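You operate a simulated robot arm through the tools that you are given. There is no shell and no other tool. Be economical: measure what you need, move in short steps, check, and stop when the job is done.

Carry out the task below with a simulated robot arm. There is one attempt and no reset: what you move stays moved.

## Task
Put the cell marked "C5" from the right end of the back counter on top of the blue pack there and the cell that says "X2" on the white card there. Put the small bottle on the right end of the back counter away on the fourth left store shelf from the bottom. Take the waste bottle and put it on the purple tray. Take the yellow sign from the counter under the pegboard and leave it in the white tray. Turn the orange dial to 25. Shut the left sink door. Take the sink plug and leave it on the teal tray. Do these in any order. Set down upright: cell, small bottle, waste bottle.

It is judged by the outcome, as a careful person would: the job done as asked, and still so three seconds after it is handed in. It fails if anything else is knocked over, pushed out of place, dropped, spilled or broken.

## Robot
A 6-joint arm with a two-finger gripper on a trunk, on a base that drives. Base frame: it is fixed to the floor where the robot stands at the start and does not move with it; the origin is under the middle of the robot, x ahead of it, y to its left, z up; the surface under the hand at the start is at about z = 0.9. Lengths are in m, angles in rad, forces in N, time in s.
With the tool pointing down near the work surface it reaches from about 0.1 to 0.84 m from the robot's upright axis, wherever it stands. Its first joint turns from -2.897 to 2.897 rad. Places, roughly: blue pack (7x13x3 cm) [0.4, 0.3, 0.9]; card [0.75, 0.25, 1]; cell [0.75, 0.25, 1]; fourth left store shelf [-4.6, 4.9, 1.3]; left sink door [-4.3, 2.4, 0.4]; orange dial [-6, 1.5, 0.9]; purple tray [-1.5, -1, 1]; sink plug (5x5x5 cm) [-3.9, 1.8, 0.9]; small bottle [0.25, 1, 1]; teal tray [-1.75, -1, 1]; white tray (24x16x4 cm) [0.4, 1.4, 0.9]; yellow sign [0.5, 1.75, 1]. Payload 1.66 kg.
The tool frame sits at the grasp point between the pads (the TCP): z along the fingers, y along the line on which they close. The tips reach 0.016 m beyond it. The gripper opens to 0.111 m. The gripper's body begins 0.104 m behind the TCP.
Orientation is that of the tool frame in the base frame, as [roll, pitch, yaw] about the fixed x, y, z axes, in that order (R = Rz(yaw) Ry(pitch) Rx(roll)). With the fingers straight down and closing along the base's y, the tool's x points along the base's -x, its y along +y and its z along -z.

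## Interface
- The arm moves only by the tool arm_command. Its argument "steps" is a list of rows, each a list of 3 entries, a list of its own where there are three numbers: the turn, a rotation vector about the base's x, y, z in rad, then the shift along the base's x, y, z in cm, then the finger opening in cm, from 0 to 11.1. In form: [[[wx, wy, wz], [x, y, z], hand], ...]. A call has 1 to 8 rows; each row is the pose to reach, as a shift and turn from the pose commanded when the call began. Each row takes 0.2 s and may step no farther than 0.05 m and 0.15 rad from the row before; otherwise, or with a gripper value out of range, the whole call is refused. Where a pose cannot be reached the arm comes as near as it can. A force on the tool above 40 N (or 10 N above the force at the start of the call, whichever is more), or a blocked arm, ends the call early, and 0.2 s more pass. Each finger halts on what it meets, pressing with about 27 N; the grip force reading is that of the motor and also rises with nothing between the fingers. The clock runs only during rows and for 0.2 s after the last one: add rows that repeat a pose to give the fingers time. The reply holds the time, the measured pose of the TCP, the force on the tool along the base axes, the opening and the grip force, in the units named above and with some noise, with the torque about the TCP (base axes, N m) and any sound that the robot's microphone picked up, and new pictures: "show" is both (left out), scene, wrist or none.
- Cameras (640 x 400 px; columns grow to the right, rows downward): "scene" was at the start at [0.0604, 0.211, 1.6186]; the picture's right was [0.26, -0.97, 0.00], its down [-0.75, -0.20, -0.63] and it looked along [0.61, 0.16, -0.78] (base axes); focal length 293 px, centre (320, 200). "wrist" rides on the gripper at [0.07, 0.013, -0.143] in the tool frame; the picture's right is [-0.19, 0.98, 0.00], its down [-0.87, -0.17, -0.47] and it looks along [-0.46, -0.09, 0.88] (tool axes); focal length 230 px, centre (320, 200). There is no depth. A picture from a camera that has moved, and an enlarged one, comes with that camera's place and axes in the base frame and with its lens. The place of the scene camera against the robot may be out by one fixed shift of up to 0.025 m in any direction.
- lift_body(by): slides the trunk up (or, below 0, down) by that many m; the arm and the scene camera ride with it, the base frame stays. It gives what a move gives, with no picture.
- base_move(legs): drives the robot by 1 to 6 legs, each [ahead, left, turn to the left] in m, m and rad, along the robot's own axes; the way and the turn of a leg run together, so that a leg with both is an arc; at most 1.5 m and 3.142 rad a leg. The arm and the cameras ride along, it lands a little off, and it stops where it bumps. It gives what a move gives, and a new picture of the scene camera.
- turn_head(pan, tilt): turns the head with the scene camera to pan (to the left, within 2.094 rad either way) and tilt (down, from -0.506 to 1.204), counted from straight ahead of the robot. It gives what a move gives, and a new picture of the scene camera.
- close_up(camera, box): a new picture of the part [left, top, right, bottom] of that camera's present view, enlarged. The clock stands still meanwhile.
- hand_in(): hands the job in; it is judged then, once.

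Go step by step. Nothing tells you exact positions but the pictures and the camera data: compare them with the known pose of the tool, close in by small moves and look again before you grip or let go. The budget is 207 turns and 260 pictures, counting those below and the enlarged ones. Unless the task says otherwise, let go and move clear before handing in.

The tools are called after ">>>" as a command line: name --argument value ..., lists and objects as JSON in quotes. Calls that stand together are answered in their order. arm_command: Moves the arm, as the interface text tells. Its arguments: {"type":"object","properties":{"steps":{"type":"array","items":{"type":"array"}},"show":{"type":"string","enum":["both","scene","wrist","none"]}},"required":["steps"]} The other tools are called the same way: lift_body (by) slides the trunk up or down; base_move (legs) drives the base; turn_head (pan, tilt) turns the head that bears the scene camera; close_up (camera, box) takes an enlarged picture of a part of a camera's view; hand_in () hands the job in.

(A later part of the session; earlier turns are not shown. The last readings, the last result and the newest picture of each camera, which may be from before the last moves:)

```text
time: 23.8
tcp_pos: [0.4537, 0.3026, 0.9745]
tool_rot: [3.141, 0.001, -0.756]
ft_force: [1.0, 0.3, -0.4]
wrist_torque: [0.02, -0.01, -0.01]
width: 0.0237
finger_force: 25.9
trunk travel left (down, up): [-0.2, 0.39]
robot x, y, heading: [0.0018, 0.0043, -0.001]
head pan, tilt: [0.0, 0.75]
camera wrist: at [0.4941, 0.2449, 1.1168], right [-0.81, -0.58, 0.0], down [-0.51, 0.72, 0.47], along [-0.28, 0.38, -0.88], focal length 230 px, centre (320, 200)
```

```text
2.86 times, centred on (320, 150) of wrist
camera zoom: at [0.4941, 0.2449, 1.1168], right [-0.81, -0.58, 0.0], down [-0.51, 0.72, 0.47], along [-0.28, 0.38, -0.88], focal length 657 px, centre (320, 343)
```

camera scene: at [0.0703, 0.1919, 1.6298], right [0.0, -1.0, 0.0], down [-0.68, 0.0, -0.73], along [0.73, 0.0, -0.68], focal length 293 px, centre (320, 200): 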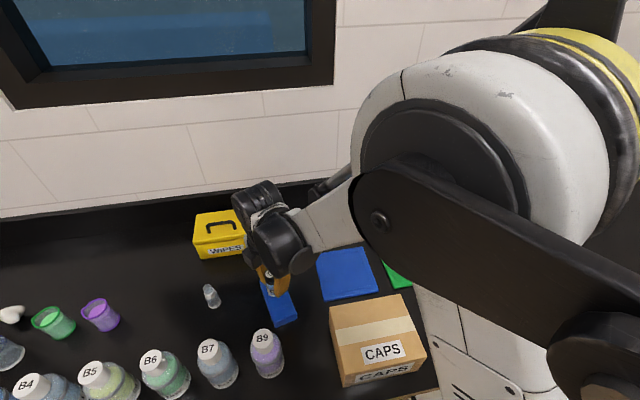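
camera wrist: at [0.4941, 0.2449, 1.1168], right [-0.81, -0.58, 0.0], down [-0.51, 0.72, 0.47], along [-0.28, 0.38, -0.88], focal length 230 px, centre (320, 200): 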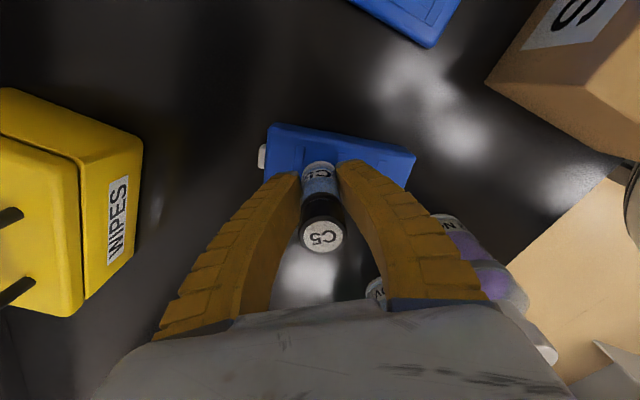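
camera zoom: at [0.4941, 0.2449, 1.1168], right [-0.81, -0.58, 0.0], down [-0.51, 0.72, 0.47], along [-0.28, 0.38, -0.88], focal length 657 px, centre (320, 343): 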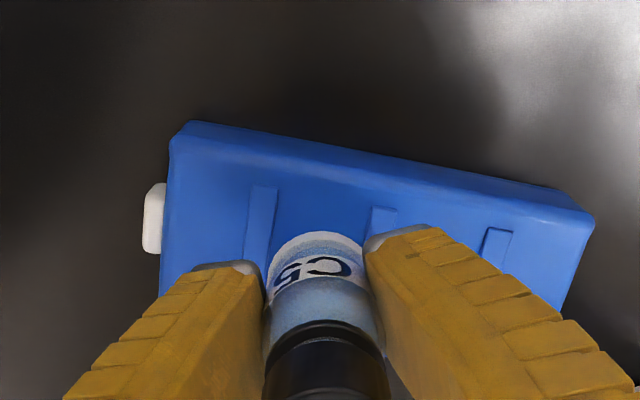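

>>> arm_command --steps '[[[0, 0, 0], [0, 0, -0.3], 2.2], [[0, 0, 0], [0, 0, -0.5], 2.2], [[0, 0, 0], [0, 0, -0.7], 2.2], [[0, 0, 0], [0, 0, -0.85], 2.2]]' --show "none"

```text
time: 24.8
tcp_pos: [0.4534, 0.3032, 0.9653]
tool_rot: [3.141, 0.0, -0.757]
ft_force: [2.7, -1.1, 6.4]
wrist_torque: [0.0, 0.06, -0.01]
width: 0.0237
finger_force: 26.8
trunk travel left (down, up): [-0.2, 0.39]
robot x, y, heading: [-0.0035, -0.0007, 0.002]
head pan, tilt: [0.0, 0.75]
```

Touching with 6 N. Releasing gently and checking.

>>> arm_command --steps '[[[0, 0, 0], [0, 0, 0], 3], [[0, 0, 0], [0, 0, 0], 4], [[0, 0, 0], [0, 0, 0], 5.5], [[0, 0, 0], [0, 0, 0], 6.5], [[0, 0, 0], [0, 0, 4.5], 6.5], [[0, 0, 0], [0, 0, 9], 6.5], [[0, 0, 0], [0, 0, 13], 6.5]]' --show "wrist"

>>> close_up --camera "scene" --box '[240, 230, 320, 330]'

```text
time: 26.4
tcp_pos: [0.4516, 0.3012, 1.0984]
tool_rot: [-3.141, 0.001, -0.757]
ft_force: [0.6, 0.9, 0.4]
wrist_torque: [-0.01, 0.01, 0.02]
width: 0.0669
finger_force: 1.2
trunk travel left (down, up): [-0.2, 0.39]
robot x, y, heading: [-0.0004, 0.0017, 0.003]
head pan, tilt: [0.0, 0.75]
camera wrist: at [0.4923, 0.2429, 1.2393], right [-0.81, -0.58, 0.0], down [-0.51, 0.72, 0.47], along [-0.27, 0.38, -0.88], focal length 230 px, centre (320, 200)
```

wrist: 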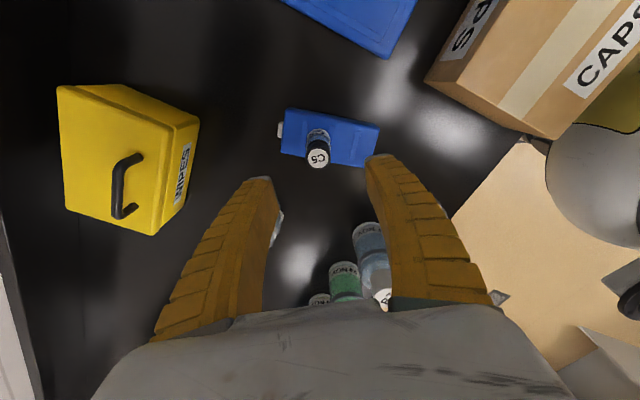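

```text
4.00 times, centred on (280, 280) of scene
camera zoom: at [0.0694, 0.1911, 1.63], right [0.0, -1.0, 0.0], down [-0.68, 0.0, -0.73], along [0.73, 0.0, -0.68], focal length 1172 px, centre (480, -120)
```

zoom: 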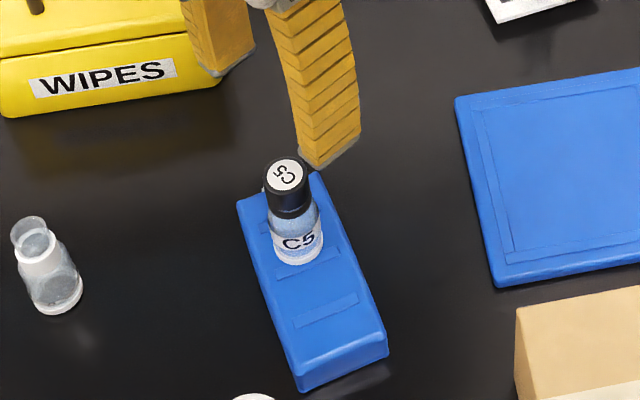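

Both cells are placed. I'll raise and retract the arm and restore the hand's yaw, while surveying the left side of the counter.

>>> arm_command --steps '[[[0, 0, -0.149], [0, 0, 4], 6.5], [[0, 0, -0.298], [0, 0, 8], 6.5], [[0, 0, -0.447], [0, 0, 12], 6.5], [[0, 0, -0.596], [-1, -2, 16], 6.5], [[0, 0, -0.745], [-2, -4, 19], 6.5], [[0, 0, -0.894], [-3, -6, 20], 6.5], [[0, 0, -1.043], [-4, -8, 20], 6.5], [[0, 0, -1.192], [-5, -10, 20], 6.5]]' --show "none"

>>> arm_command --steps '[[[0, 0, -0.149], [0, -2, 0], 6.5], [[0, 0, -0.298], [0, -4, 0], 6.5], [[0, 0, -0.447], [0, -6, 0], 6.5], [[0, 0, -0.596], [0, -8, 0], 6.5], [[0, 0, -0.745], [0, -10, 0], 6.5], [[0, 0, -0.894], [0, -12, 0], 6.5], [[0, 0, -1.043], [0, -14, 0], 6.5], [[0, 0, -1.19], [0, -15, 0], 6.5]]' --show "none"

>>> turn_head --pan 1.35 --tilt 0.45

```text
time: 28.2
tcp_pos: [0.4034, 0.2015, 1.2963]
tool_rot: [-3.142, 0.0, -1.953]
ft_force: [0.1, 0.3, -0.1]
wrist_torque: [-0.01, -0.01, 0.0]
width: 0.0668
finger_force: 1.3
trunk travel left (down, up): [-0.2, 0.39]
robot x, y, heading: [-0.0036, 0.0012, 0.001]
head pan, tilt: [0.0, 0.75]
```

```text
time: 30.0
tcp_pos: [0.401, 0.0498, 1.2939]
tool_rot: [3.141, -0.001, -3.141]
ft_force: [0.1, -0.4, -0.3]
wrist_torque: [0.0, -0.04, -0.02]
width: 0.0671
finger_force: 1.3
trunk travel left (down, up): [-0.2, 0.39]
robot x, y, heading: [-0.001, 0.0013, 0.001]
head pan, tilt: [0.0, 0.75]
```

```text
time: 31.5
tcp_pos: [0.4013, 0.051, 1.2936]
tool_rot: [3.141, -0.001, -3.138]
ft_force: [-0.2, -0.6, -0.3]
wrist_torque: [0.02, -0.02, -0.03]
width: 0.0668
finger_force: 1.2
trunk travel left (down, up): [-0.2, 0.39]
robot x, y, heading: [0.0015, 0.0016, 0.003]
head pan, tilt: [1.349, 0.45]
camera scene: at [0.0073, 0.281, 1.6563], right [0.98, -0.22, 0.0], down [-0.1, -0.42, -0.9], along [0.2, 0.88, -0.44], focal length 293 px, centre (320, 200)
```

scene: 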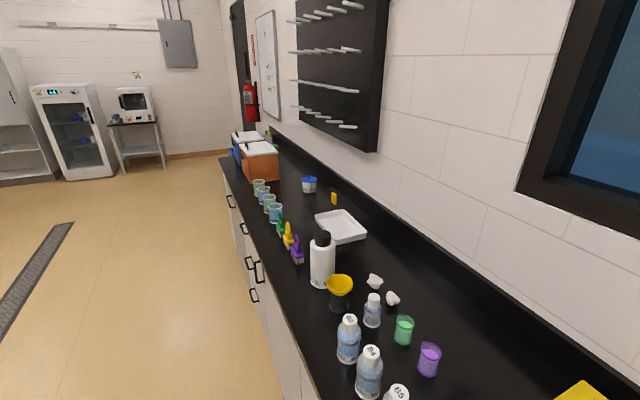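

>>> close_up --camera "scene" --box '[270, 170, 430, 330]'

>>> turn_head --pan 2.094 --tilt 0.3

>>> turn_head --pan -1.6 --tilt 0.5

```text
2.50 times, centred on (350, 250) of scene
camera zoom: at [0.0073, 0.281, 1.6563], right [0.98, -0.22, 0.0], down [-0.1, -0.42, -0.9], along [0.2, 0.88, -0.44], focal length 733 px, centre (245, 75)
```

zoom: 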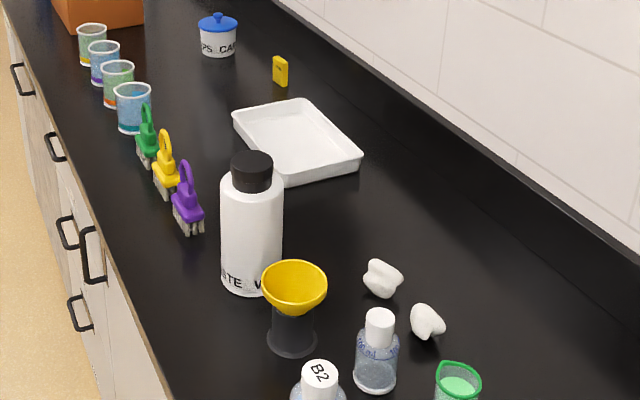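

```text
time: 32.6
tcp_pos: [0.4035, 0.05, 1.2947]
tool_rot: [-3.14, -0.001, -3.138]
ft_force: [0.9, -0.6, 0.3]
wrist_torque: [0.0, -0.03, 0.0]
width: 0.0671
finger_force: 1.0
trunk travel left (down, up): [-0.2, 0.39]
robot x, y, heading: [-0.0027, -0.0006, -0.002]
head pan, tilt: [2.094, 0.3]
camera scene: at [-0.0596, 0.2723, 1.6702], right [0.87, 0.5, 0.0], down [0.15, -0.26, -0.96], along [-0.48, 0.83, -0.3], focal length 293 px, centre (320, 200)
```

scene: 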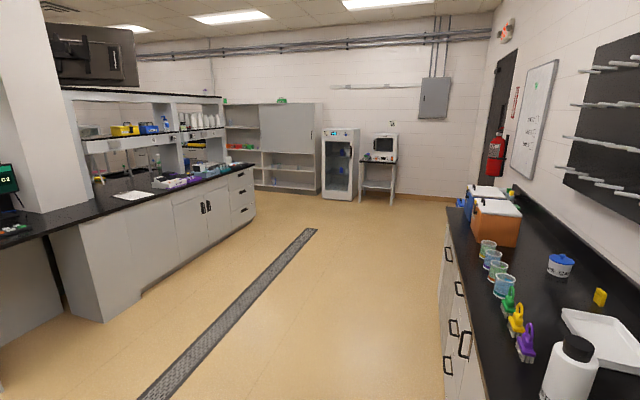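

```text
time: 35.7
tcp_pos: [0.4017, 0.0502, 1.2951]
tool_rot: [3.141, -0.001, -3.138]
ft_force: [1.1, 0.2, -0.6]
wrist_torque: [-0.02, -0.03, 0.02]
width: 0.0666
finger_force: 1.0
trunk travel left (down, up): [-0.2, 0.39]
robot x, y, heading: [0.0029, -0.0032, -0.002]
head pan, tilt: [-1.6, 0.499]
camera scene: at [-0.0157, 0.1005, 1.6519], right [-1.0, 0.03, 0.0], down [0.01, 0.48, -0.88], along [-0.03, -0.88, -0.48], focal length 293 px, centre (320, 200)
```

scene: 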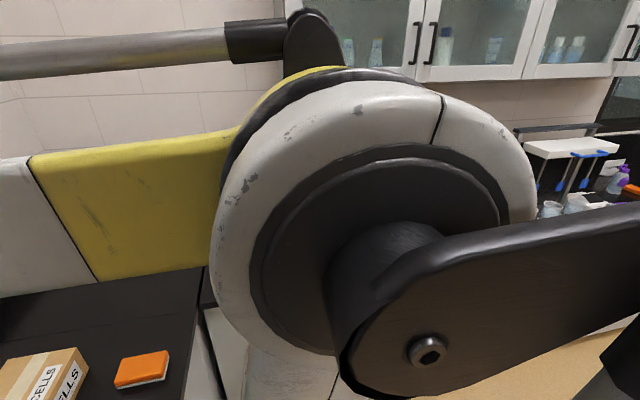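

The white bottle reads "…TE W…", so it is likely the waste bottle. I'll drive left along the counter to work on the yellow sign and white tray.

>>> base_move --legs '[[0, 1.35, 0]]'

>>> turn_head --pan 0.35 --tilt 0.8

```text
time: 38.8
tcp_pos: [0.3325, 0.4809, 1.2937]
tool_rot: [3.141, 0.0, -3.125]
ft_force: [-0.9, -1.1, -0.1]
wrist_torque: [0.03, -0.01, -0.01]
width: 0.0666
finger_force: 1.1
trunk travel left (down, up): [-0.2, 0.39]
robot x, y, heading: [-0.0731, 0.4247, 0.018]
head pan, tilt: [-1.6, 0.499]
stopped in leg 1: the robot was blocked; the commanded pose is now the measured one
camera scene: at [-0.087, 0.5236, 1.6519], right [-1.0, 0.01, 0.0], down [0.01, 0.48, -0.88], along [-0.01, -0.88, -0.48], focal length 293 px, centre (320, 200)
```

scene: 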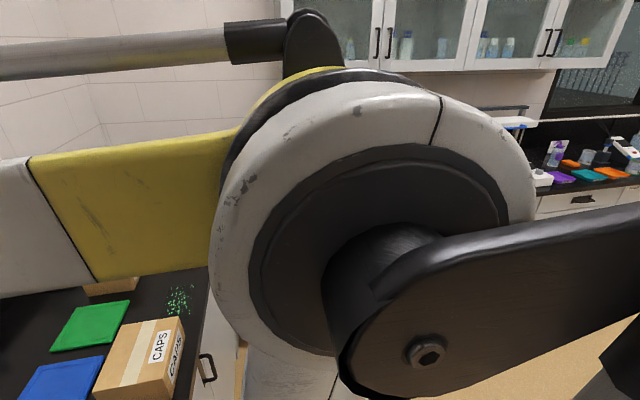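

```text
time: 40.7
tcp_pos: [0.3326, 0.4798, 1.2946]
tool_rot: [-3.14, 0.001, -3.125]
ft_force: [0.3, -0.2, -0.2]
wrist_torque: [0.0, 0.01, 0.02]
width: 0.0669
finger_force: 0.9
trunk travel left (down, up): [-0.2, 0.39]
robot x, y, heading: [-0.0701, 0.423, 0.012]
head pan, tilt: [0.351, 0.799]
camera scene: at [-0.01, 0.6429, 1.6259], right [0.36, -0.93, 0.0], down [-0.67, -0.26, -0.7], along [0.65, 0.25, -0.72], focal length 293 px, centre (320, 200)
```

scene: 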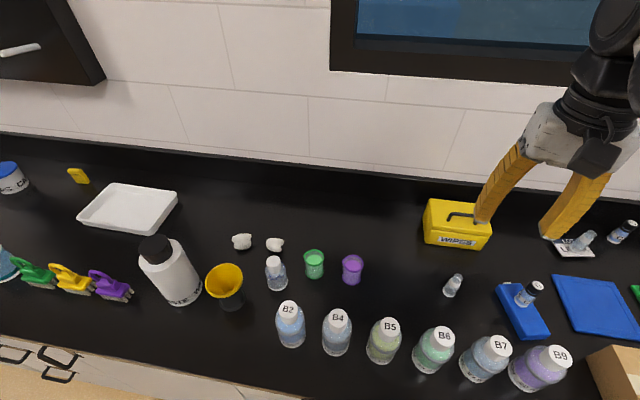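

Bumped, likely on a drawer handle. I'll back away a bit and continue left.

>>> base_move --legs '[[-0.15, 0, 0], [0, 0.93, 0]]'

```text
time: 46.1
tcp_pos: [0.1527, 1.3822, 1.2954]
tool_rot: [-3.141, 0.0, -3.1]
ft_force: [-0.8, -0.2, -0.5]
wrist_torque: [0.08, -0.06, 0.02]
width: 0.0668
finger_force: 1.5
trunk travel left (down, up): [-0.2, 0.39]
robot x, y, heading: [-0.2465, 1.3128, 0.043]
head pan, tilt: [0.351, 0.799]
stopped in leg 2: the robot was blocked; the commanded pose is now the measured one
camera scene: at [-0.1928, 1.5369, 1.6261], right [0.38, -0.93, 0.0], down [-0.66, -0.27, -0.7], along [0.65, 0.27, -0.72], focal length 293 px, centre (320, 200)
```

scene: 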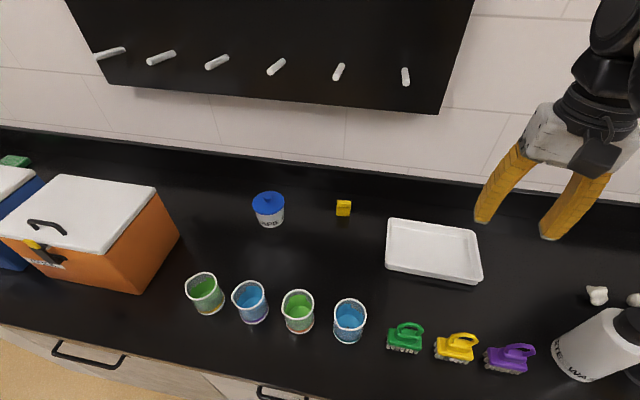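

>>> close_up --camera "scene" --box '[310, 190, 380, 230]'

>>> arm_command --steps '[[[0, 0, 0], [4, 4, 0], 6.5], [[0, 0, 0], [8, 8, 0], 6.5], [[0, 0, 0], [12, 12, 0], 6.5], [[0, 0, 0], [16, 16, 0], 6.5], [[0, 0, 0], [18, 20, -3], 6.5], [[0, 0, 0], [20, 24, -7], 6.5], [[0, 0, 0], [22, 28, -11], 6.5], [[0, 0, 0], [24, 32, -13], 6.5]]' --show "wrist"

```text
9.14 times, centred on (345, 210) of scene
camera zoom: at [-0.1928, 1.5369, 1.6261], right [0.38, -0.93, 0.0], down [-0.66, -0.27, -0.7], along [0.65, 0.27, -0.72], focal length 2680 px, centre (91, 109)
```

zoom: 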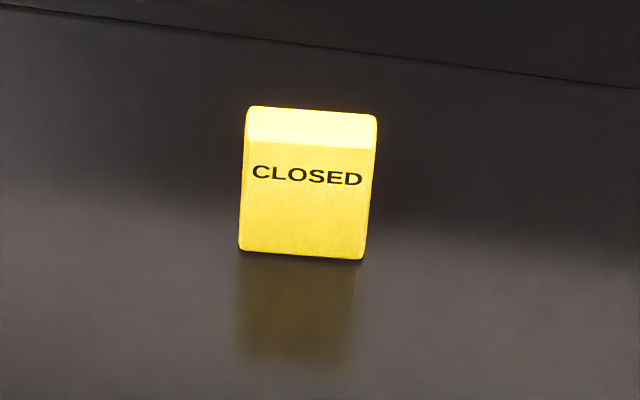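

```text
refused: row 1 steps farther than a row can; nothing moved
```

>>> arm_command --steps '[[[0, 0, 0], [3, 3.9, 0], 7.5], [[0, 0, 0], [6, 7.8, 0], 7.5], [[0, 0, 0], [9, 11.7, 0], 7.5], [[0, 0, 0], [12, 15.6, 0], 7.5], [[0, 0, 0], [15, 19.5, 0], 7.5], [[0, 0, 0], [18, 23.4, 0], 7.5], [[0, 0, 0], [21, 27.3, 0], 7.5], [[0, 0, 0], [24, 31.2, 0], 7.5]]' --show "none"

>>> arm_command --steps '[[[0, 0, 0], [1, 1.5, -4], 7.5], [[0, 0, 0], [2, 3, -8], 7.5], [[0, 0, 0], [2, 3, -12], 7.5], [[0, 0, 0], [2, 3, -16], 7.5]]' --show "both"

```text
time: 47.9
tcp_pos: [0.3909, 1.6894, 1.3008]
tool_rot: [-3.139, 0.001, -3.105]
ft_force: [-10.8, -23.0, 3.1]
wrist_torque: [1.33, -0.48, 0.72]
width: 0.0656
finger_force: 0.1
trunk travel left (down, up): [-0.2, 0.39]
robot x, y, heading: [-0.2478, 1.3174, 0.032]
head pan, tilt: [0.351, 0.799]
```

```text
time: 48.3
tcp_pos: [0.3962, 1.6882, 1.283]
tool_rot: [-3.14, 0.003, -3.113]
ft_force: [-6.4, -33.9, 27.2]
wrist_torque: [3.45, -0.05, 0.76]
width: 0.07
finger_force: 0.0
trunk travel left (down, up): [-0.2, 0.39]
robot x, y, heading: [-0.2433, 1.3171, 0.034]
head pan, tilt: [0.351, 0.799]
stopped in row 1: the force on the tool passed its limit at 90 N (the readings are from after the stop); the commanded pose is now the measured one
camera scene: at [-0.1961, 1.5305, 1.6272], right [0.38, -0.93, 0.0], down [-0.66, -0.27, -0.7], along [0.65, 0.26, -0.71], focal length 293 px, centre (320, 200)
camera wrist: at [0.3251, 1.6993, 1.4246], right [0.16, 0.99, 0.0], down [0.87, -0.14, 0.47], along [0.47, -0.08, -0.88], focal length 230 px, centre (320, 200)
```

scene: 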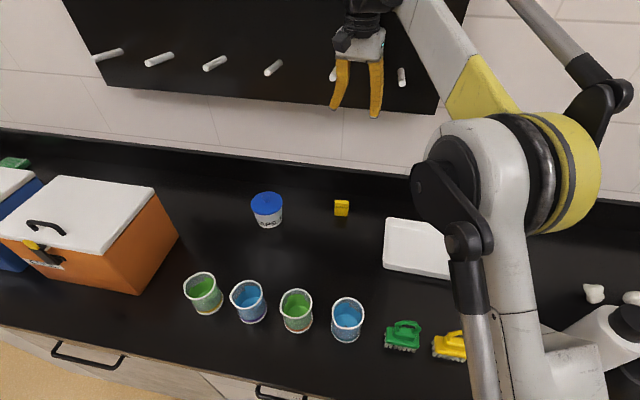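
wrist: 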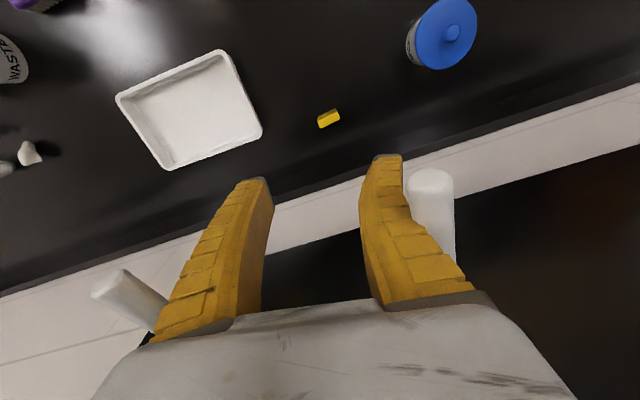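

A pegboard peg is blocking the right finger. I'll back straight out, tilt the hand forward, and come in low beneath the pegs.

>>> arm_command --steps '[[[0, 0, 0], [0, -1.2, 0], 7], [[0, 0, 0], [-4, -1.2, 0], 7], [[0, 0, 0], [-8, -1.2, 0], 7], [[0, -0.15, 0], [-12, -1.2, -2], 7], [[0, -0.3, 0], [-12, -1.2, -6], 7], [[0, -0.45, 0], [-12, -0.5, -10], 7], [[0, -0.6, 0], [-12, 0.5, -14], 7], [[0, -0.6, 0], [-12, 1.3, -18], 7]]'

```text
time: 48.8
tcp_pos: [0.3954, 1.6793, 1.2785]
tool_rot: [-3.139, 0.013, -3.127]
ft_force: [16.9, -11.5, 10.9]
wrist_torque: [1.34, 1.44, -0.62]
width: 0.0711
finger_force: 0.9
trunk travel left (down, up): [-0.2, 0.39]
robot x, y, heading: [-0.248, 1.318, 0.03]
head pan, tilt: [0.351, 0.799]
stopped in row 2: the force on the tool passed its limit at 69 N (the readings are from after the stop); the commanded pose is now the measured one
camera scene: at [-0.1908, 1.5364, 1.6259], right [0.37, -0.93, 0.0], down [-0.66, -0.27, -0.7], along [0.65, 0.26, -0.72], focal length 293 px, centre (320, 200)
camera wrist: at [0.3229, 1.6908, 1.4192], right [0.18, 0.98, 0.0], down [0.86, -0.15, 0.48], along [0.48, -0.08, -0.88], focal length 230 px, centre (320, 200)
```

scene: 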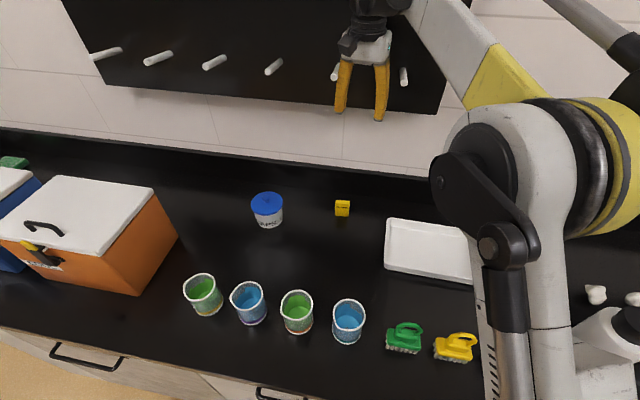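
wrist: 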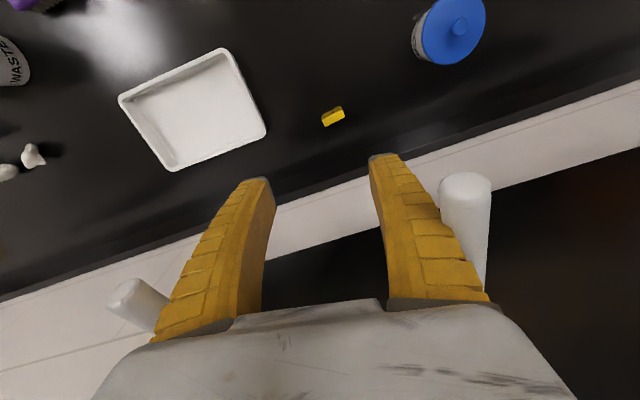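

Still hooked: the palm sits on an upward-tilted peg. I'll move up slightly and away before backing out.

>>> arm_command --steps '[[[0, 0, 0], [0, -0.6, 0.6], 6], [[0, 0, 0], [0, -0.8, 1.4], 6], [[0, 0, 0], [0, -0.8, 2.0], 6]]'

```text
time: 49.6
tcp_pos: [0.3925, 1.6754, 1.2976]
tool_rot: [-3.14, 0.011, -3.121]
ft_force: [0.7, -0.5, 1.1]
wrist_torque: [0.03, 0.04, -0.02]
width: 0.0615
finger_force: 0.8
trunk travel left (down, up): [-0.2, 0.39]
robot x, y, heading: [-0.2447, 1.3183, 0.037]
head pan, tilt: [0.351, 0.799]
camera scene: at [-0.1916, 1.5374, 1.6259], right [0.38, -0.93, 0.0], down [-0.66, -0.27, -0.7], along [0.65, 0.26, -0.72], focal length 293 px, centre (320, 200)
camera wrist: at [0.3208, 1.6874, 1.4395], right [0.17, 0.99, 0.0], down [0.86, -0.15, 0.48], along [0.47, -0.08, -0.88], focal length 230 px, centre (320, 200)
```

scene: 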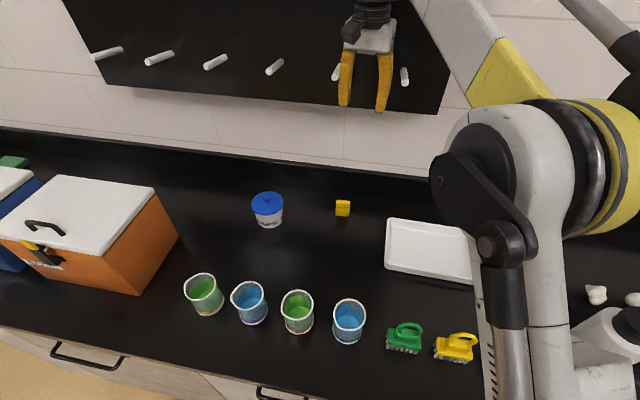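
wrist: 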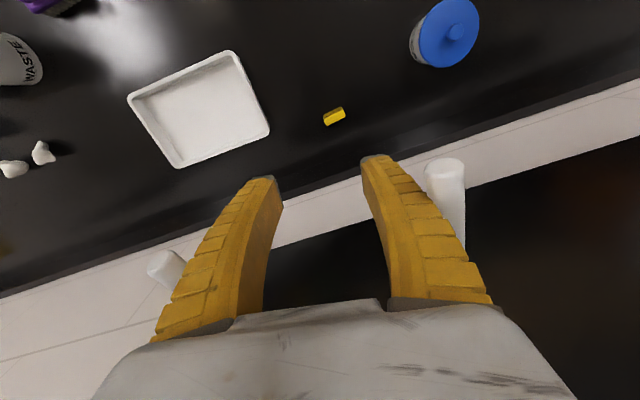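

Free now. Backing out in -x.

>>> arm_command --steps '[[[0, 0, 0], [-1.5, 0, 0.5], 6], [[0, 0, 0], [-4, 0, 1], 6], [[0, 0, 0], [-8, 0, 1], 6], [[0, 0, 0], [-12, 0, 1], 6]]' --show "wrist"

```text
time: 50.6
tcp_pos: [0.2694, 1.6762, 1.307]
tool_rot: [-3.14, 0.013, -3.12]
ft_force: [-1.4, 0.4, -0.8]
wrist_torque: [-0.02, -0.11, -0.01]
width: 0.0621
finger_force: 1.3
trunk travel left (down, up): [-0.2, 0.39]
robot x, y, heading: [-0.2488, 1.3167, 0.039]
head pan, tilt: [0.351, 0.799]
camera wrist: at [0.1975, 1.6883, 1.4484], right [0.17, 0.99, 0.0], down [0.86, -0.15, 0.48], along [0.48, -0.08, -0.88], focal length 230 px, centre (320, 200)
```

wrist: 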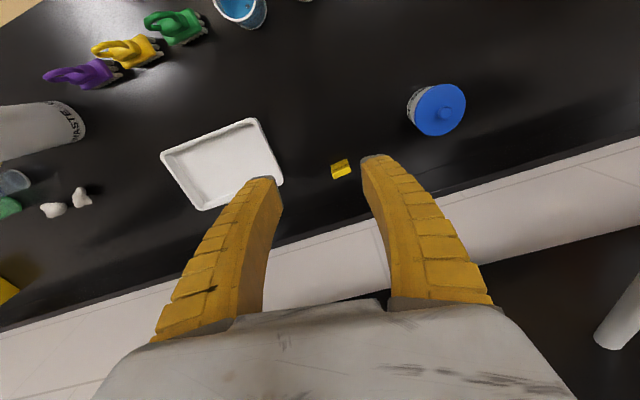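

Sign is at about (0.405, 1.703), turned by ~0.27 rad. I'll lower, tilt and align with it.

>>> arm_command --steps '[[[0.016, -0.119, 0.052], [0, 0, -4], 7], [[0.032, -0.238, 0.105], [0, 0.3, -8.5], 7], [[0.049, -0.358, 0.157], [0, 0.5, -13], 7], [[0.065, -0.477, 0.21], [1, 0.7, -17.5], 7], [[0.081, -0.596, 0.262], [3, 0.8, -21.5], 7], [[0.081, -0.596, 0.262], [5, 0.9, -25], 7], [[0.081, -0.596, 0.262], [7.1, 0.9, -27.3], 7], [[0.081, -0.596, 0.262], [7.1, 0.9, -27.3], 7]]'

```text
time: 52.4
tcp_pos: [0.3458, 1.6843, 1.0341]
tool_rot: [-3.125, 0.609, -2.849]
ft_force: [-0.8, 0.7, -0.7]
wrist_torque: [-0.01, 0.0, 0.03]
width: 0.0716
finger_force: 0.8
trunk travel left (down, up): [-0.2, 0.39]
robot x, y, heading: [-0.2467, 1.3157, 0.034]
head pan, tilt: [0.351, 0.799]
camera scene: at [-0.1919, 1.5376, 1.626], right [0.38, -0.93, 0.0], down [-0.66, -0.27, -0.7], along [0.65, 0.26, -0.72], focal length 293 px, centre (320, 200)
camera wrist: at [0.2075, 1.6599, 1.1111], right [-0.13, 0.99, 0.1], down [0.46, -0.03, 0.89], along [0.88, 0.16, -0.46], focal length 230 px, centre (320, 200)
```

scene: 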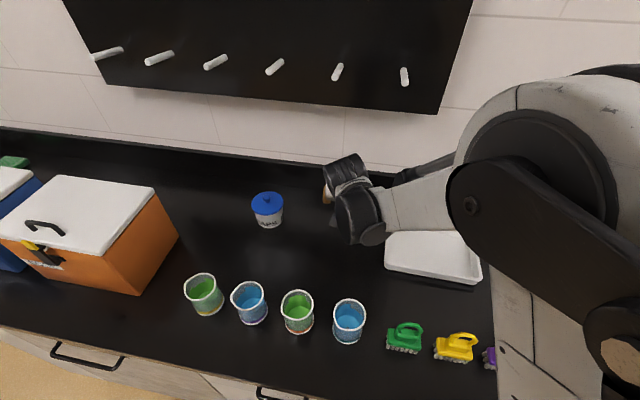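
wrist: 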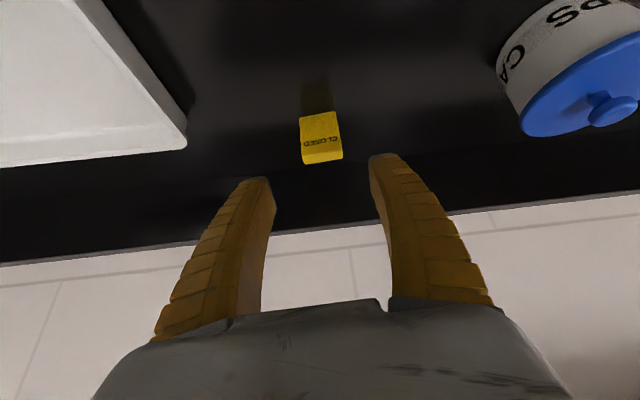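

>>> arm_command --steps '[[[0, 0, 0], [2, 0.7, -3.4], 7], [[0, 0, 0], [4, 1.4, -6.8], 7], [[0, 0, 0], [5.9, 2.1, -9.7], 7], [[0, 0, 0], [5.9, 2.1, -9.7], 5], [[0, 0, 0], [5.9, 2.1, -9.7], 3.5], [[0, 0, 0], [5.9, 2.1, -9.7], 3.0], [[0, 0, 0], [5.9, 2.1, -9.7], 3.0]]'

```text
time: 54.0
tcp_pos: [0.399, 1.7047, 0.9379]
tool_rot: [-3.126, 0.61, -2.848]
ft_force: [0.8, -1.1, 8.1]
wrist_torque: [0.08, -0.02, 0.03]
width: 0.0396
finger_force: 27.2
trunk travel left (down, up): [-0.2, 0.39]
robot x, y, heading: [-0.2476, 1.3183, 0.035]
head pan, tilt: [0.351, 0.799]
camera scene: at [-0.1924, 1.5372, 1.6261], right [0.38, -0.93, 0.0], down [-0.66, -0.27, -0.7], along [0.65, 0.26, -0.72], focal length 293 px, centre (320, 200)
camera wrist: at [0.2625, 1.6794, 1.0138], right [-0.13, 0.99, 0.1], down [0.46, -0.03, 0.89], along [0.88, 0.16, -0.45], focal length 230 px, centre (320, 200)
```

scene: 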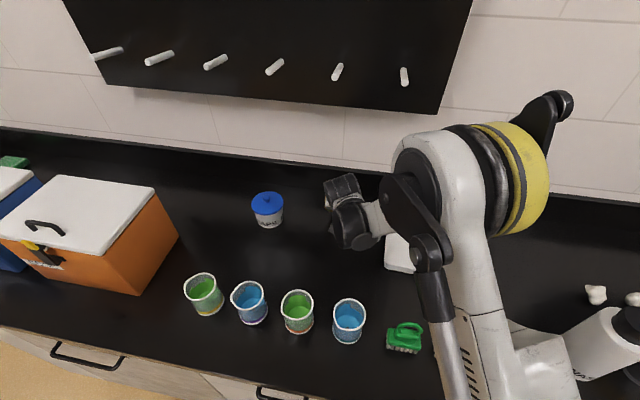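
wrist: 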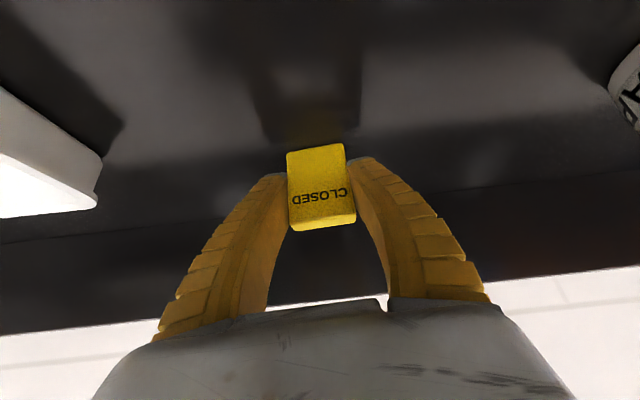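

Gripped. Lifting and carrying it to the tray.

>>> arm_command --steps '[[[0, 0, 0], [-0.5, 0, 3], 3], [[0, 0, 0], [-2, 0, 7], 3], [[0, 0, 0], [-4, 0, 11], 3], [[0, 0, 0], [-4.5, -4.8, 11], 3], [[0, 0, 0], [-4.5, -9.6, 11], 3], [[0, 0, 0], [-4.5, -14.4, 11], 3], [[0, 0, 0], [-4.5, -19.2, 11], 3], [[0, 0, 0], [-4.5, -24, 11], 3]]'

```text
time: 55.8
tcp_pos: [0.3547, 1.4623, 1.0471]
tool_rot: [-3.128, 0.611, -2.847]
ft_force: [-0.5, -0.7, -0.1]
wrist_torque: [0.0, -0.03, 0.0]
width: 0.039
finger_force: 27.0
trunk travel left (down, up): [-0.2, 0.39]
robot x, y, heading: [-0.2442, 1.3157, 0.033]
head pan, tilt: [0.351, 0.799]
camera scene: at [-0.1918, 1.5371, 1.626], right [0.38, -0.93, 0.0], down [-0.66, -0.27, -0.7], along [0.65, 0.26, -0.72], focal length 293 px, centre (320, 200)
camera wrist: at [0.2179, 1.4379, 1.1223], right [-0.13, 0.99, 0.1], down [0.46, -0.03, 0.89], along [0.88, 0.16, -0.46], focal length 230 px, centre (320, 200)
```

scene: 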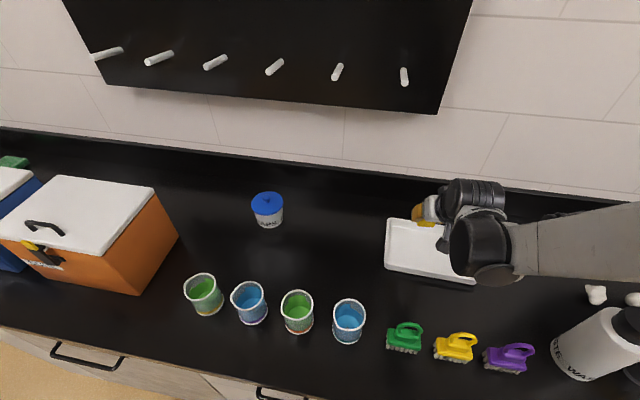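
wrist: 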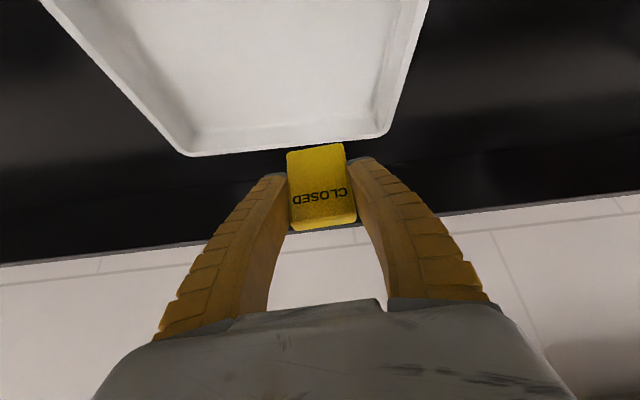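

>>> arm_command --steps '[[[0, 0, 0], [-0.5, -3, 0], 3], [[0, 0, 0], [-0.5, -3, -4], 3], [[0, 0, 0], [-0.5, -3, -7], 3], [[0, 0, 0], [-0.5, -3, -8.5], 3], [[0, 0, 0], [-0.5, -3, -9.3], 3], [[0, 0, 0], [-0.5, -3, -9.8], 3]]'

```text
time: 57.2
tcp_pos: [0.3513, 1.4347, 0.9495]
tool_rot: [-3.126, 0.612, -2.847]
ft_force: [0.2, 0.5, -1.0]
wrist_torque: [-0.04, 0.01, -0.02]
width: 0.039
finger_force: 26.9
trunk travel left (down, up): [-0.2, 0.39]
robot x, y, heading: [-0.2453, 1.3219, 0.029]
head pan, tilt: [0.351, 0.799]
camera scene: at [-0.1917, 1.5376, 1.6259], right [0.38, -0.93, 0.0], down [-0.66, -0.27, -0.7], along [0.65, 0.26, -0.72], focal length 293 px, centre (320, 200)
camera wrist: at [0.2136, 1.4089, 1.0257], right [-0.13, 0.99, 0.1], down [0.46, -0.03, 0.89], along [0.88, 0.16, -0.46], focal length 230 px, centre (320, 200)
```

scene: 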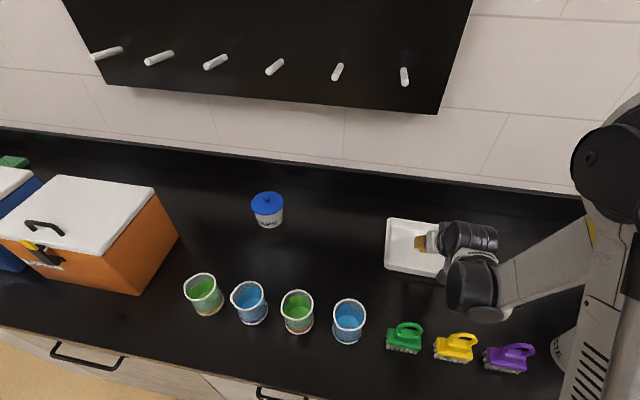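
wrist: 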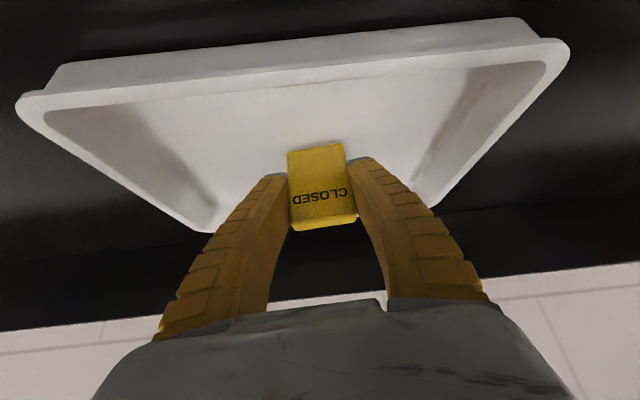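

>>> arm_command --steps '[[[0, 0, 0], [0, 0, -0.3], 3], [[0, 0, 0], [0, 0, -0.6], 3], [[0, 0, 0], [0, 0, -0.8], 3]]' --show "none"

```text
time: 58.0
tcp_pos: [0.3515, 1.4353, 0.9422]
tool_rot: [-3.124, 0.611, -2.845]
ft_force: [2.6, 0.4, 11.3]
wrist_torque: [0.12, -0.14, 0.01]
width: 0.04
finger_force: 27.0
trunk travel left (down, up): [-0.2, 0.39]
robot x, y, heading: [-0.2479, 1.3176, 0.041]
head pan, tilt: [0.351, 0.799]
```

Contact with the tray floor. Opening and withdrawing along the finger line.

>>> arm_command --steps '[[[0, 0, 0], [0, 0, 0.2], 4.5], [[0, 0, 0], [0, 0, 0.2], 6], [[0, 0, 0], [0, 0, 0.2], 7], [[0, 0, 0], [-2.4, -0.7, 3.8], 7], [[0, 0, 0], [-4.8, -1.4, 7.5], 7], [[0, 0, 0], [-6, -1.7, 11.5], 7]]' --show "wrist"

```text
time: 59.4
tcp_pos: [0.2942, 1.4197, 1.0551]
tool_rot: [-3.126, 0.612, -2.845]
ft_force: [0.3, -0.2, -0.7]
wrist_torque: [0.02, 0.0, -0.03]
width: 0.0716
finger_force: 1.1
trunk travel left (down, up): [-0.2, 0.39]
robot x, y, heading: [-0.2416, 1.318, 0.034]
head pan, tilt: [0.351, 0.799]
camera wrist: at [0.1561, 1.3936, 1.1319], right [-0.13, 0.99, 0.1], down [0.46, -0.03, 0.89], along [0.88, 0.16, -0.46], focal length 230 px, centre (320, 200)
```

wrist: 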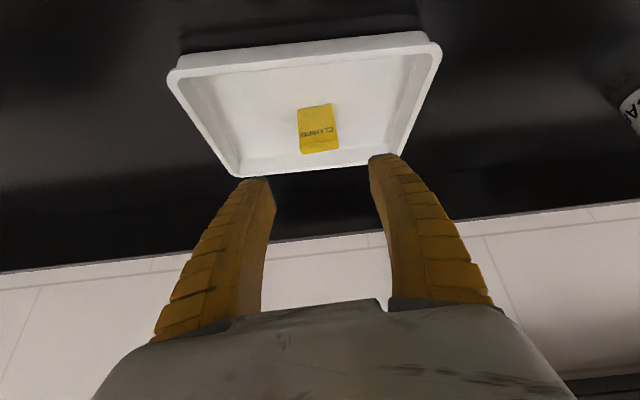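

The sign is in the tray. Now I'll rise, straighten the hand and look down at the waste bottle.

>>> arm_command --steps '[[[0, 0, 0], [-1, -1, 4], 9], [[-0.016, 0.119, -0.052], [-2, -2, 8], 10], [[-0.032, 0.238, -0.105], [-3, -4, 12], 11], [[-0.049, 0.358, -0.157], [-4, -6, 16], 11], [[-0.065, 0.477, -0.21], [-5, -8, 20], 11], [[-0.081, 0.596, -0.262], [-6, -10, 23], 11], [[-0.081, 0.596, -0.262], [-6, -14, 25], 11], [[-0.081, 0.596, -0.262], [-6, -18, 25], 11]]'

```text
time: 61.2
tcp_pos: [0.2337, 1.2364, 1.3047]
tool_rot: [-3.14, 0.011, -3.122]
ft_force: [-0.1, -0.7, -0.4]
wrist_torque: [0.0, -0.02, -0.01]
width: 0.1101
finger_force: 0.0
trunk travel left (down, up): [-0.2, 0.39]
robot x, y, heading: [-0.2478, 1.3145, 0.033]
head pan, tilt: [0.351, 0.799]
camera scene: at [-0.1914, 1.5369, 1.626], right [0.38, -0.93, 0.0], down [-0.66, -0.27, -0.7], along [0.65, 0.26, -0.72], focal length 293 px, centre (320, 200)
camera wrist: at [0.1624, 1.2478, 1.4469], right [0.17, 0.99, 0.0], down [0.86, -0.15, 0.48], along [0.47, -0.08, -0.88], focal length 230 px, centre (320, 200)
```

scene: 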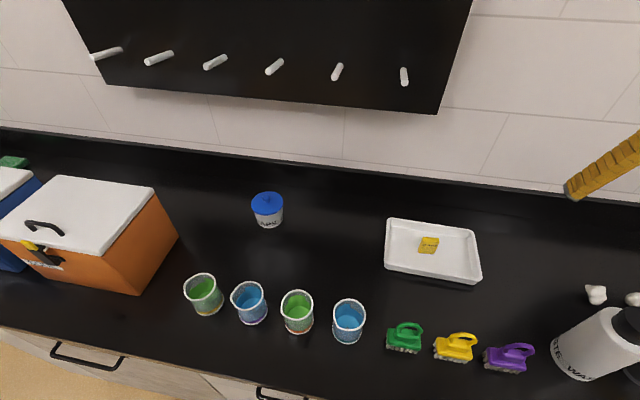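
wrist: 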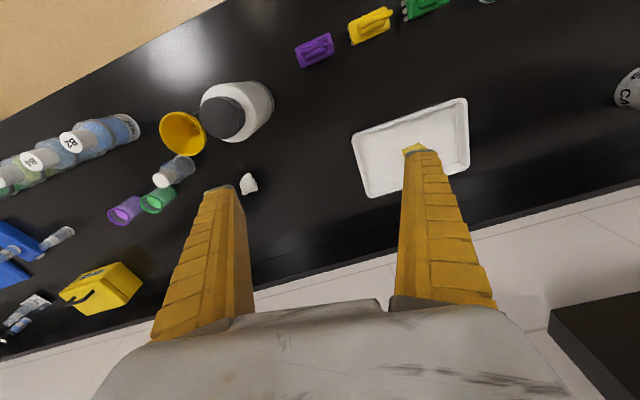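

>>> arm_command --steps '[[[0, 0, -0.149], [-0.5, -2, 0], 11], [[0, 0, -0.298], [-1, -4, 0], 11], [[0, 0, -0.447], [-1.5, -6, 0], 11], [[0, 0, -0.596], [-2, -8, 0], 11], [[0, 0, -0.745], [-3, -10, 0], 11], [[0, 0, -0.894], [-4, -12, 0], 11], [[0, 0, -1.043], [-4.2, -12.6, 0], 11], [[0, 0, -1.192], [-4.2, -12.6, 0], 11]]' --show "none"

>>> arm_command --steps '[[[0, 0, -0.13], [0, 0, 0], 11.1], [[0, 0, -0.26], [0, 0, 0], 11.1], [[0, 0, -0.378], [0, 0, 0], 11.1]]' --show "wrist"

>>> turn_head --pan -0.45 --tilt 0.9

```text
time: 63.0
tcp_pos: [0.1899, 1.1129, 1.3068]
tool_rot: [-3.14, 0.01, 1.968]
ft_force: [0.4, -0.3, -0.1]
wrist_torque: [0.01, 0.01, 0.0]
width: 0.1103
finger_force: 0.1
trunk travel left (down, up): [-0.2, 0.39]
robot x, y, heading: [-0.2463, 1.3153, 0.034]
head pan, tilt: [0.351, 0.799]
```

```text
time: 63.8
tcp_pos: [0.191, 1.1113, 1.3068]
tool_rot: [-3.14, 0.01, 1.591]
ft_force: [0.5, 0.2, -0.1]
wrist_torque: [-0.01, -0.02, 0.03]
width: 0.111
finger_force: 0.2
trunk travel left (down, up): [-0.2, 0.39]
robot x, y, heading: [-0.2434, 1.3155, 0.031]
head pan, tilt: [0.351, 0.799]
camera wrist: at [0.2027, 1.1829, 1.4482], right [0.99, -0.17, 0.0], down [-0.15, -0.86, 0.48], along [-0.08, -0.47, -0.88], focal length 230 px, centre (320, 200)
```

wrist: 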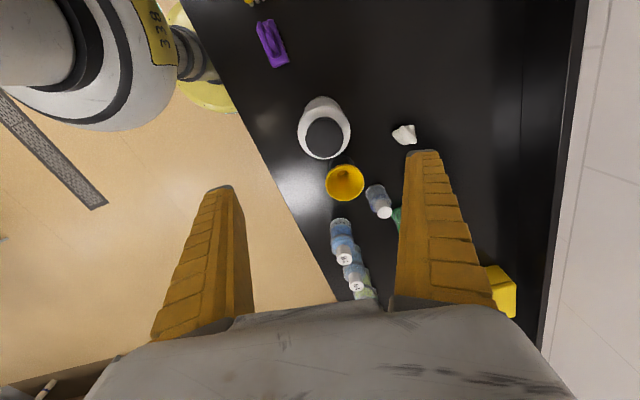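

```text
time: 64.9
tcp_pos: [0.1889, 1.1123, 1.3065]
tool_rot: [-3.141, 0.011, 1.593]
ft_force: [-0.2, 1.2, -0.2]
wrist_torque: [-0.01, 0.01, 0.01]
width: 0.1109
finger_force: 0.0
trunk travel left (down, up): [-0.2, 0.39]
robot x, y, heading: [-0.2479, 1.3154, 0.037]
head pan, tilt: [-0.45, 0.901]
camera scene: at [-0.1973, 1.4769, 1.618], right [-0.4, -0.91, 0.0], down [-0.72, 0.32, -0.62], along [0.57, -0.25, -0.78], focal length 293 px, centre (320, 200)
```

scene: 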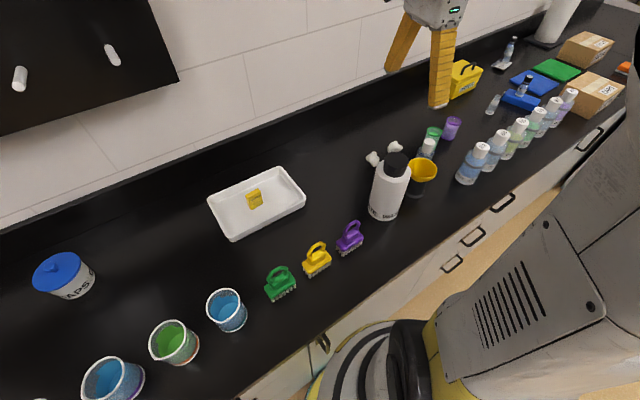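

>>> close_up --camera "wrist" --box '[270, 80, 430, 220]'

>>> close_up --camera "scene" --box '[350, 130, 450, 230]'

```text
2.86 times, centred on (350, 150) of wrist
camera zoom: at [0.2025, 1.1829, 1.4482], right [0.99, -0.17, 0.0], down [-0.15, -0.86, 0.48], along [-0.08, -0.47, -0.88], focal length 657 px, centre (234, 343)
```

zoom: 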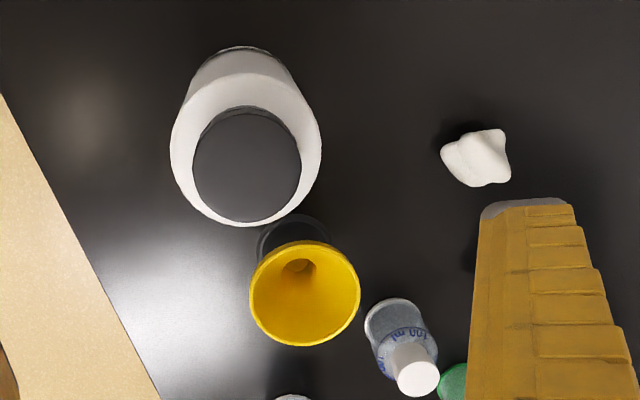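

```text
4.00 times, centred on (400, 180) of scene
camera zoom: at [-0.1973, 1.4769, 1.618], right [-0.4, -0.91, 0.0], down [-0.72, 0.32, -0.62], along [0.57, -0.25, -0.78], focal length 1172 px, centre (0, 280)
```

zoom: 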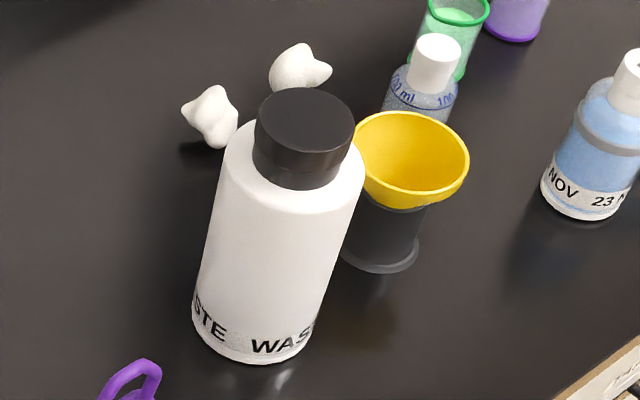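

Waste bottle centre is (0.193, 1.105), diameter ~8.3 cm, cap top ~1.12. Aligning above it.

>>> arm_command --steps '[[[0, 0, 0], [0.3, -0.7, -4], 11.1], [[0, 0, 0], [0.3, -0.7, -8], 11.1], [[0, 0, 0], [0.3, -0.7, -12], 11.1], [[0, 0, 0], [0.3, -0.7, -14.5], 11.1]]'

>>> close_up --camera "scene" --box '[340, 60, 500, 240]'

```text
time: 65.9
tcp_pos: [0.1915, 1.1052, 1.16]
tool_rot: [-3.139, 0.01, 1.591]
ft_force: [-0.3, -0.7, 0.0]
wrist_torque: [-0.01, -0.01, -0.01]
width: 0.1109
finger_force: 0.0
trunk travel left (down, up): [-0.2, 0.39]
robot x, y, heading: [-0.2446, 1.3166, 0.029]
head pan, tilt: [-0.45, 0.901]
camera scene: at [-0.1971, 1.4767, 1.618], right [-0.4, -0.91, 0.0], down [-0.72, 0.32, -0.62], along [0.57, -0.25, -0.78], focal length 293 px, centre (320, 200)
camera wrist: at [0.2035, 1.176, 1.302], right [0.99, -0.17, 0.0], down [-0.15, -0.86, 0.48], along [-0.08, -0.47, -0.88], focal length 230 px, centre (320, 200)
```

scene: 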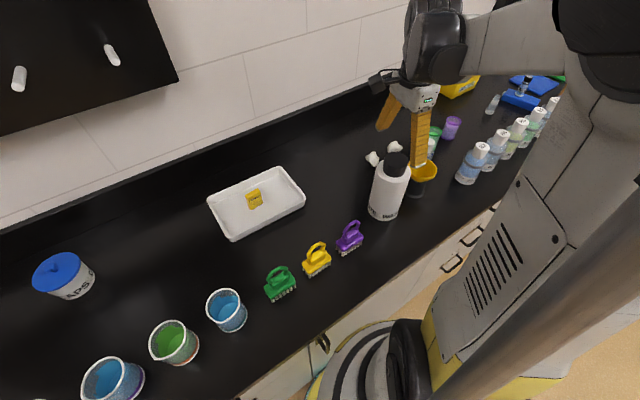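
wrist: 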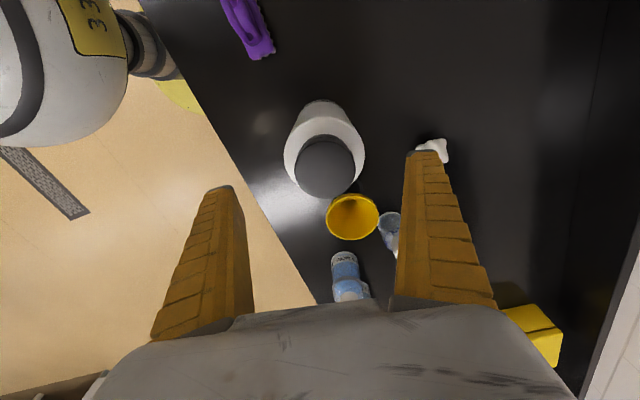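

```text
2.22 times, centred on (420, 150) of scene
camera zoom: at [-0.1971, 1.4767, 1.618], right [-0.4, -0.91, 0.0], down [-0.72, 0.32, -0.62], along [0.57, -0.25, -0.78], focal length 651 px, centre (98, 311)
```

zoom: 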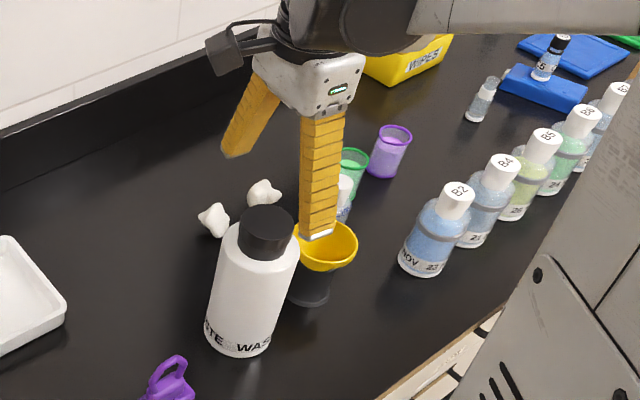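

>>> arm_command --steps '[[[0, 0, 0], [0.5, 0, -2], 11.1], [[0, 0, 0], [0.5, 0.1, -5], 11.1], [[0, 0, 0], [0.5, 0.1, -8], 11.1]]'

```text
time: 66.7
tcp_pos: [0.1978, 1.1056, 1.0822]
tool_rot: [-3.14, 0.011, 1.592]
ft_force: [-0.9, -0.6, 0.2]
wrist_torque: [0.01, -0.01, 0.0]
width: 0.111
finger_force: 0.0
trunk travel left (down, up): [-0.2, 0.39]
robot x, y, heading: [-0.2533, 1.3162, 0.036]
head pan, tilt: [-0.45, 0.901]
camera scene: at [-0.197, 1.4767, 1.618], right [-0.4, -0.91, 0.0], down [-0.72, 0.32, -0.62], along [0.57, -0.25, -0.78], focal length 293 px, centre (320, 200)
camera wrist: at [0.2091, 1.177, 1.224], right [0.99, -0.17, 0.0], down [-0.15, -0.86, 0.48], along [-0.08, -0.47, -0.88], focal length 230 px, centre (320, 200)
```

scene: 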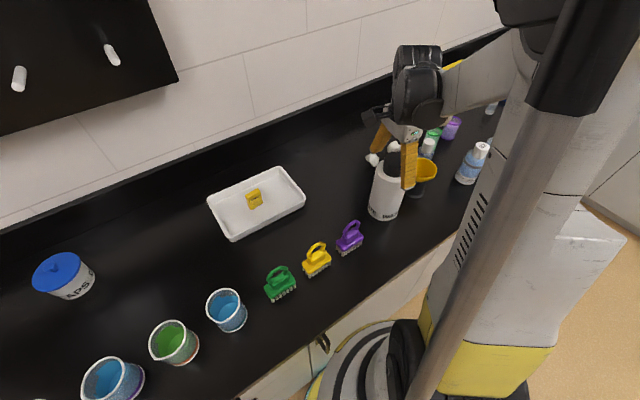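
wrist: 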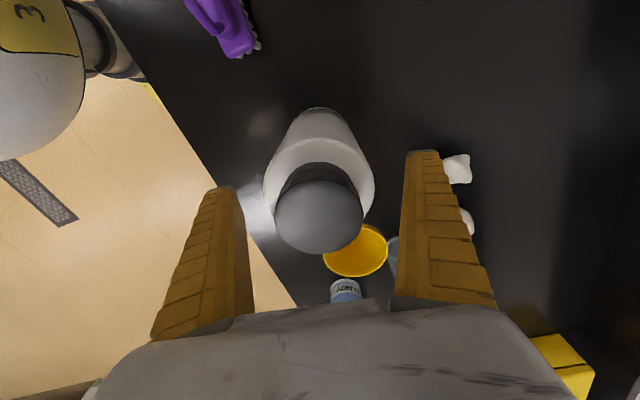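

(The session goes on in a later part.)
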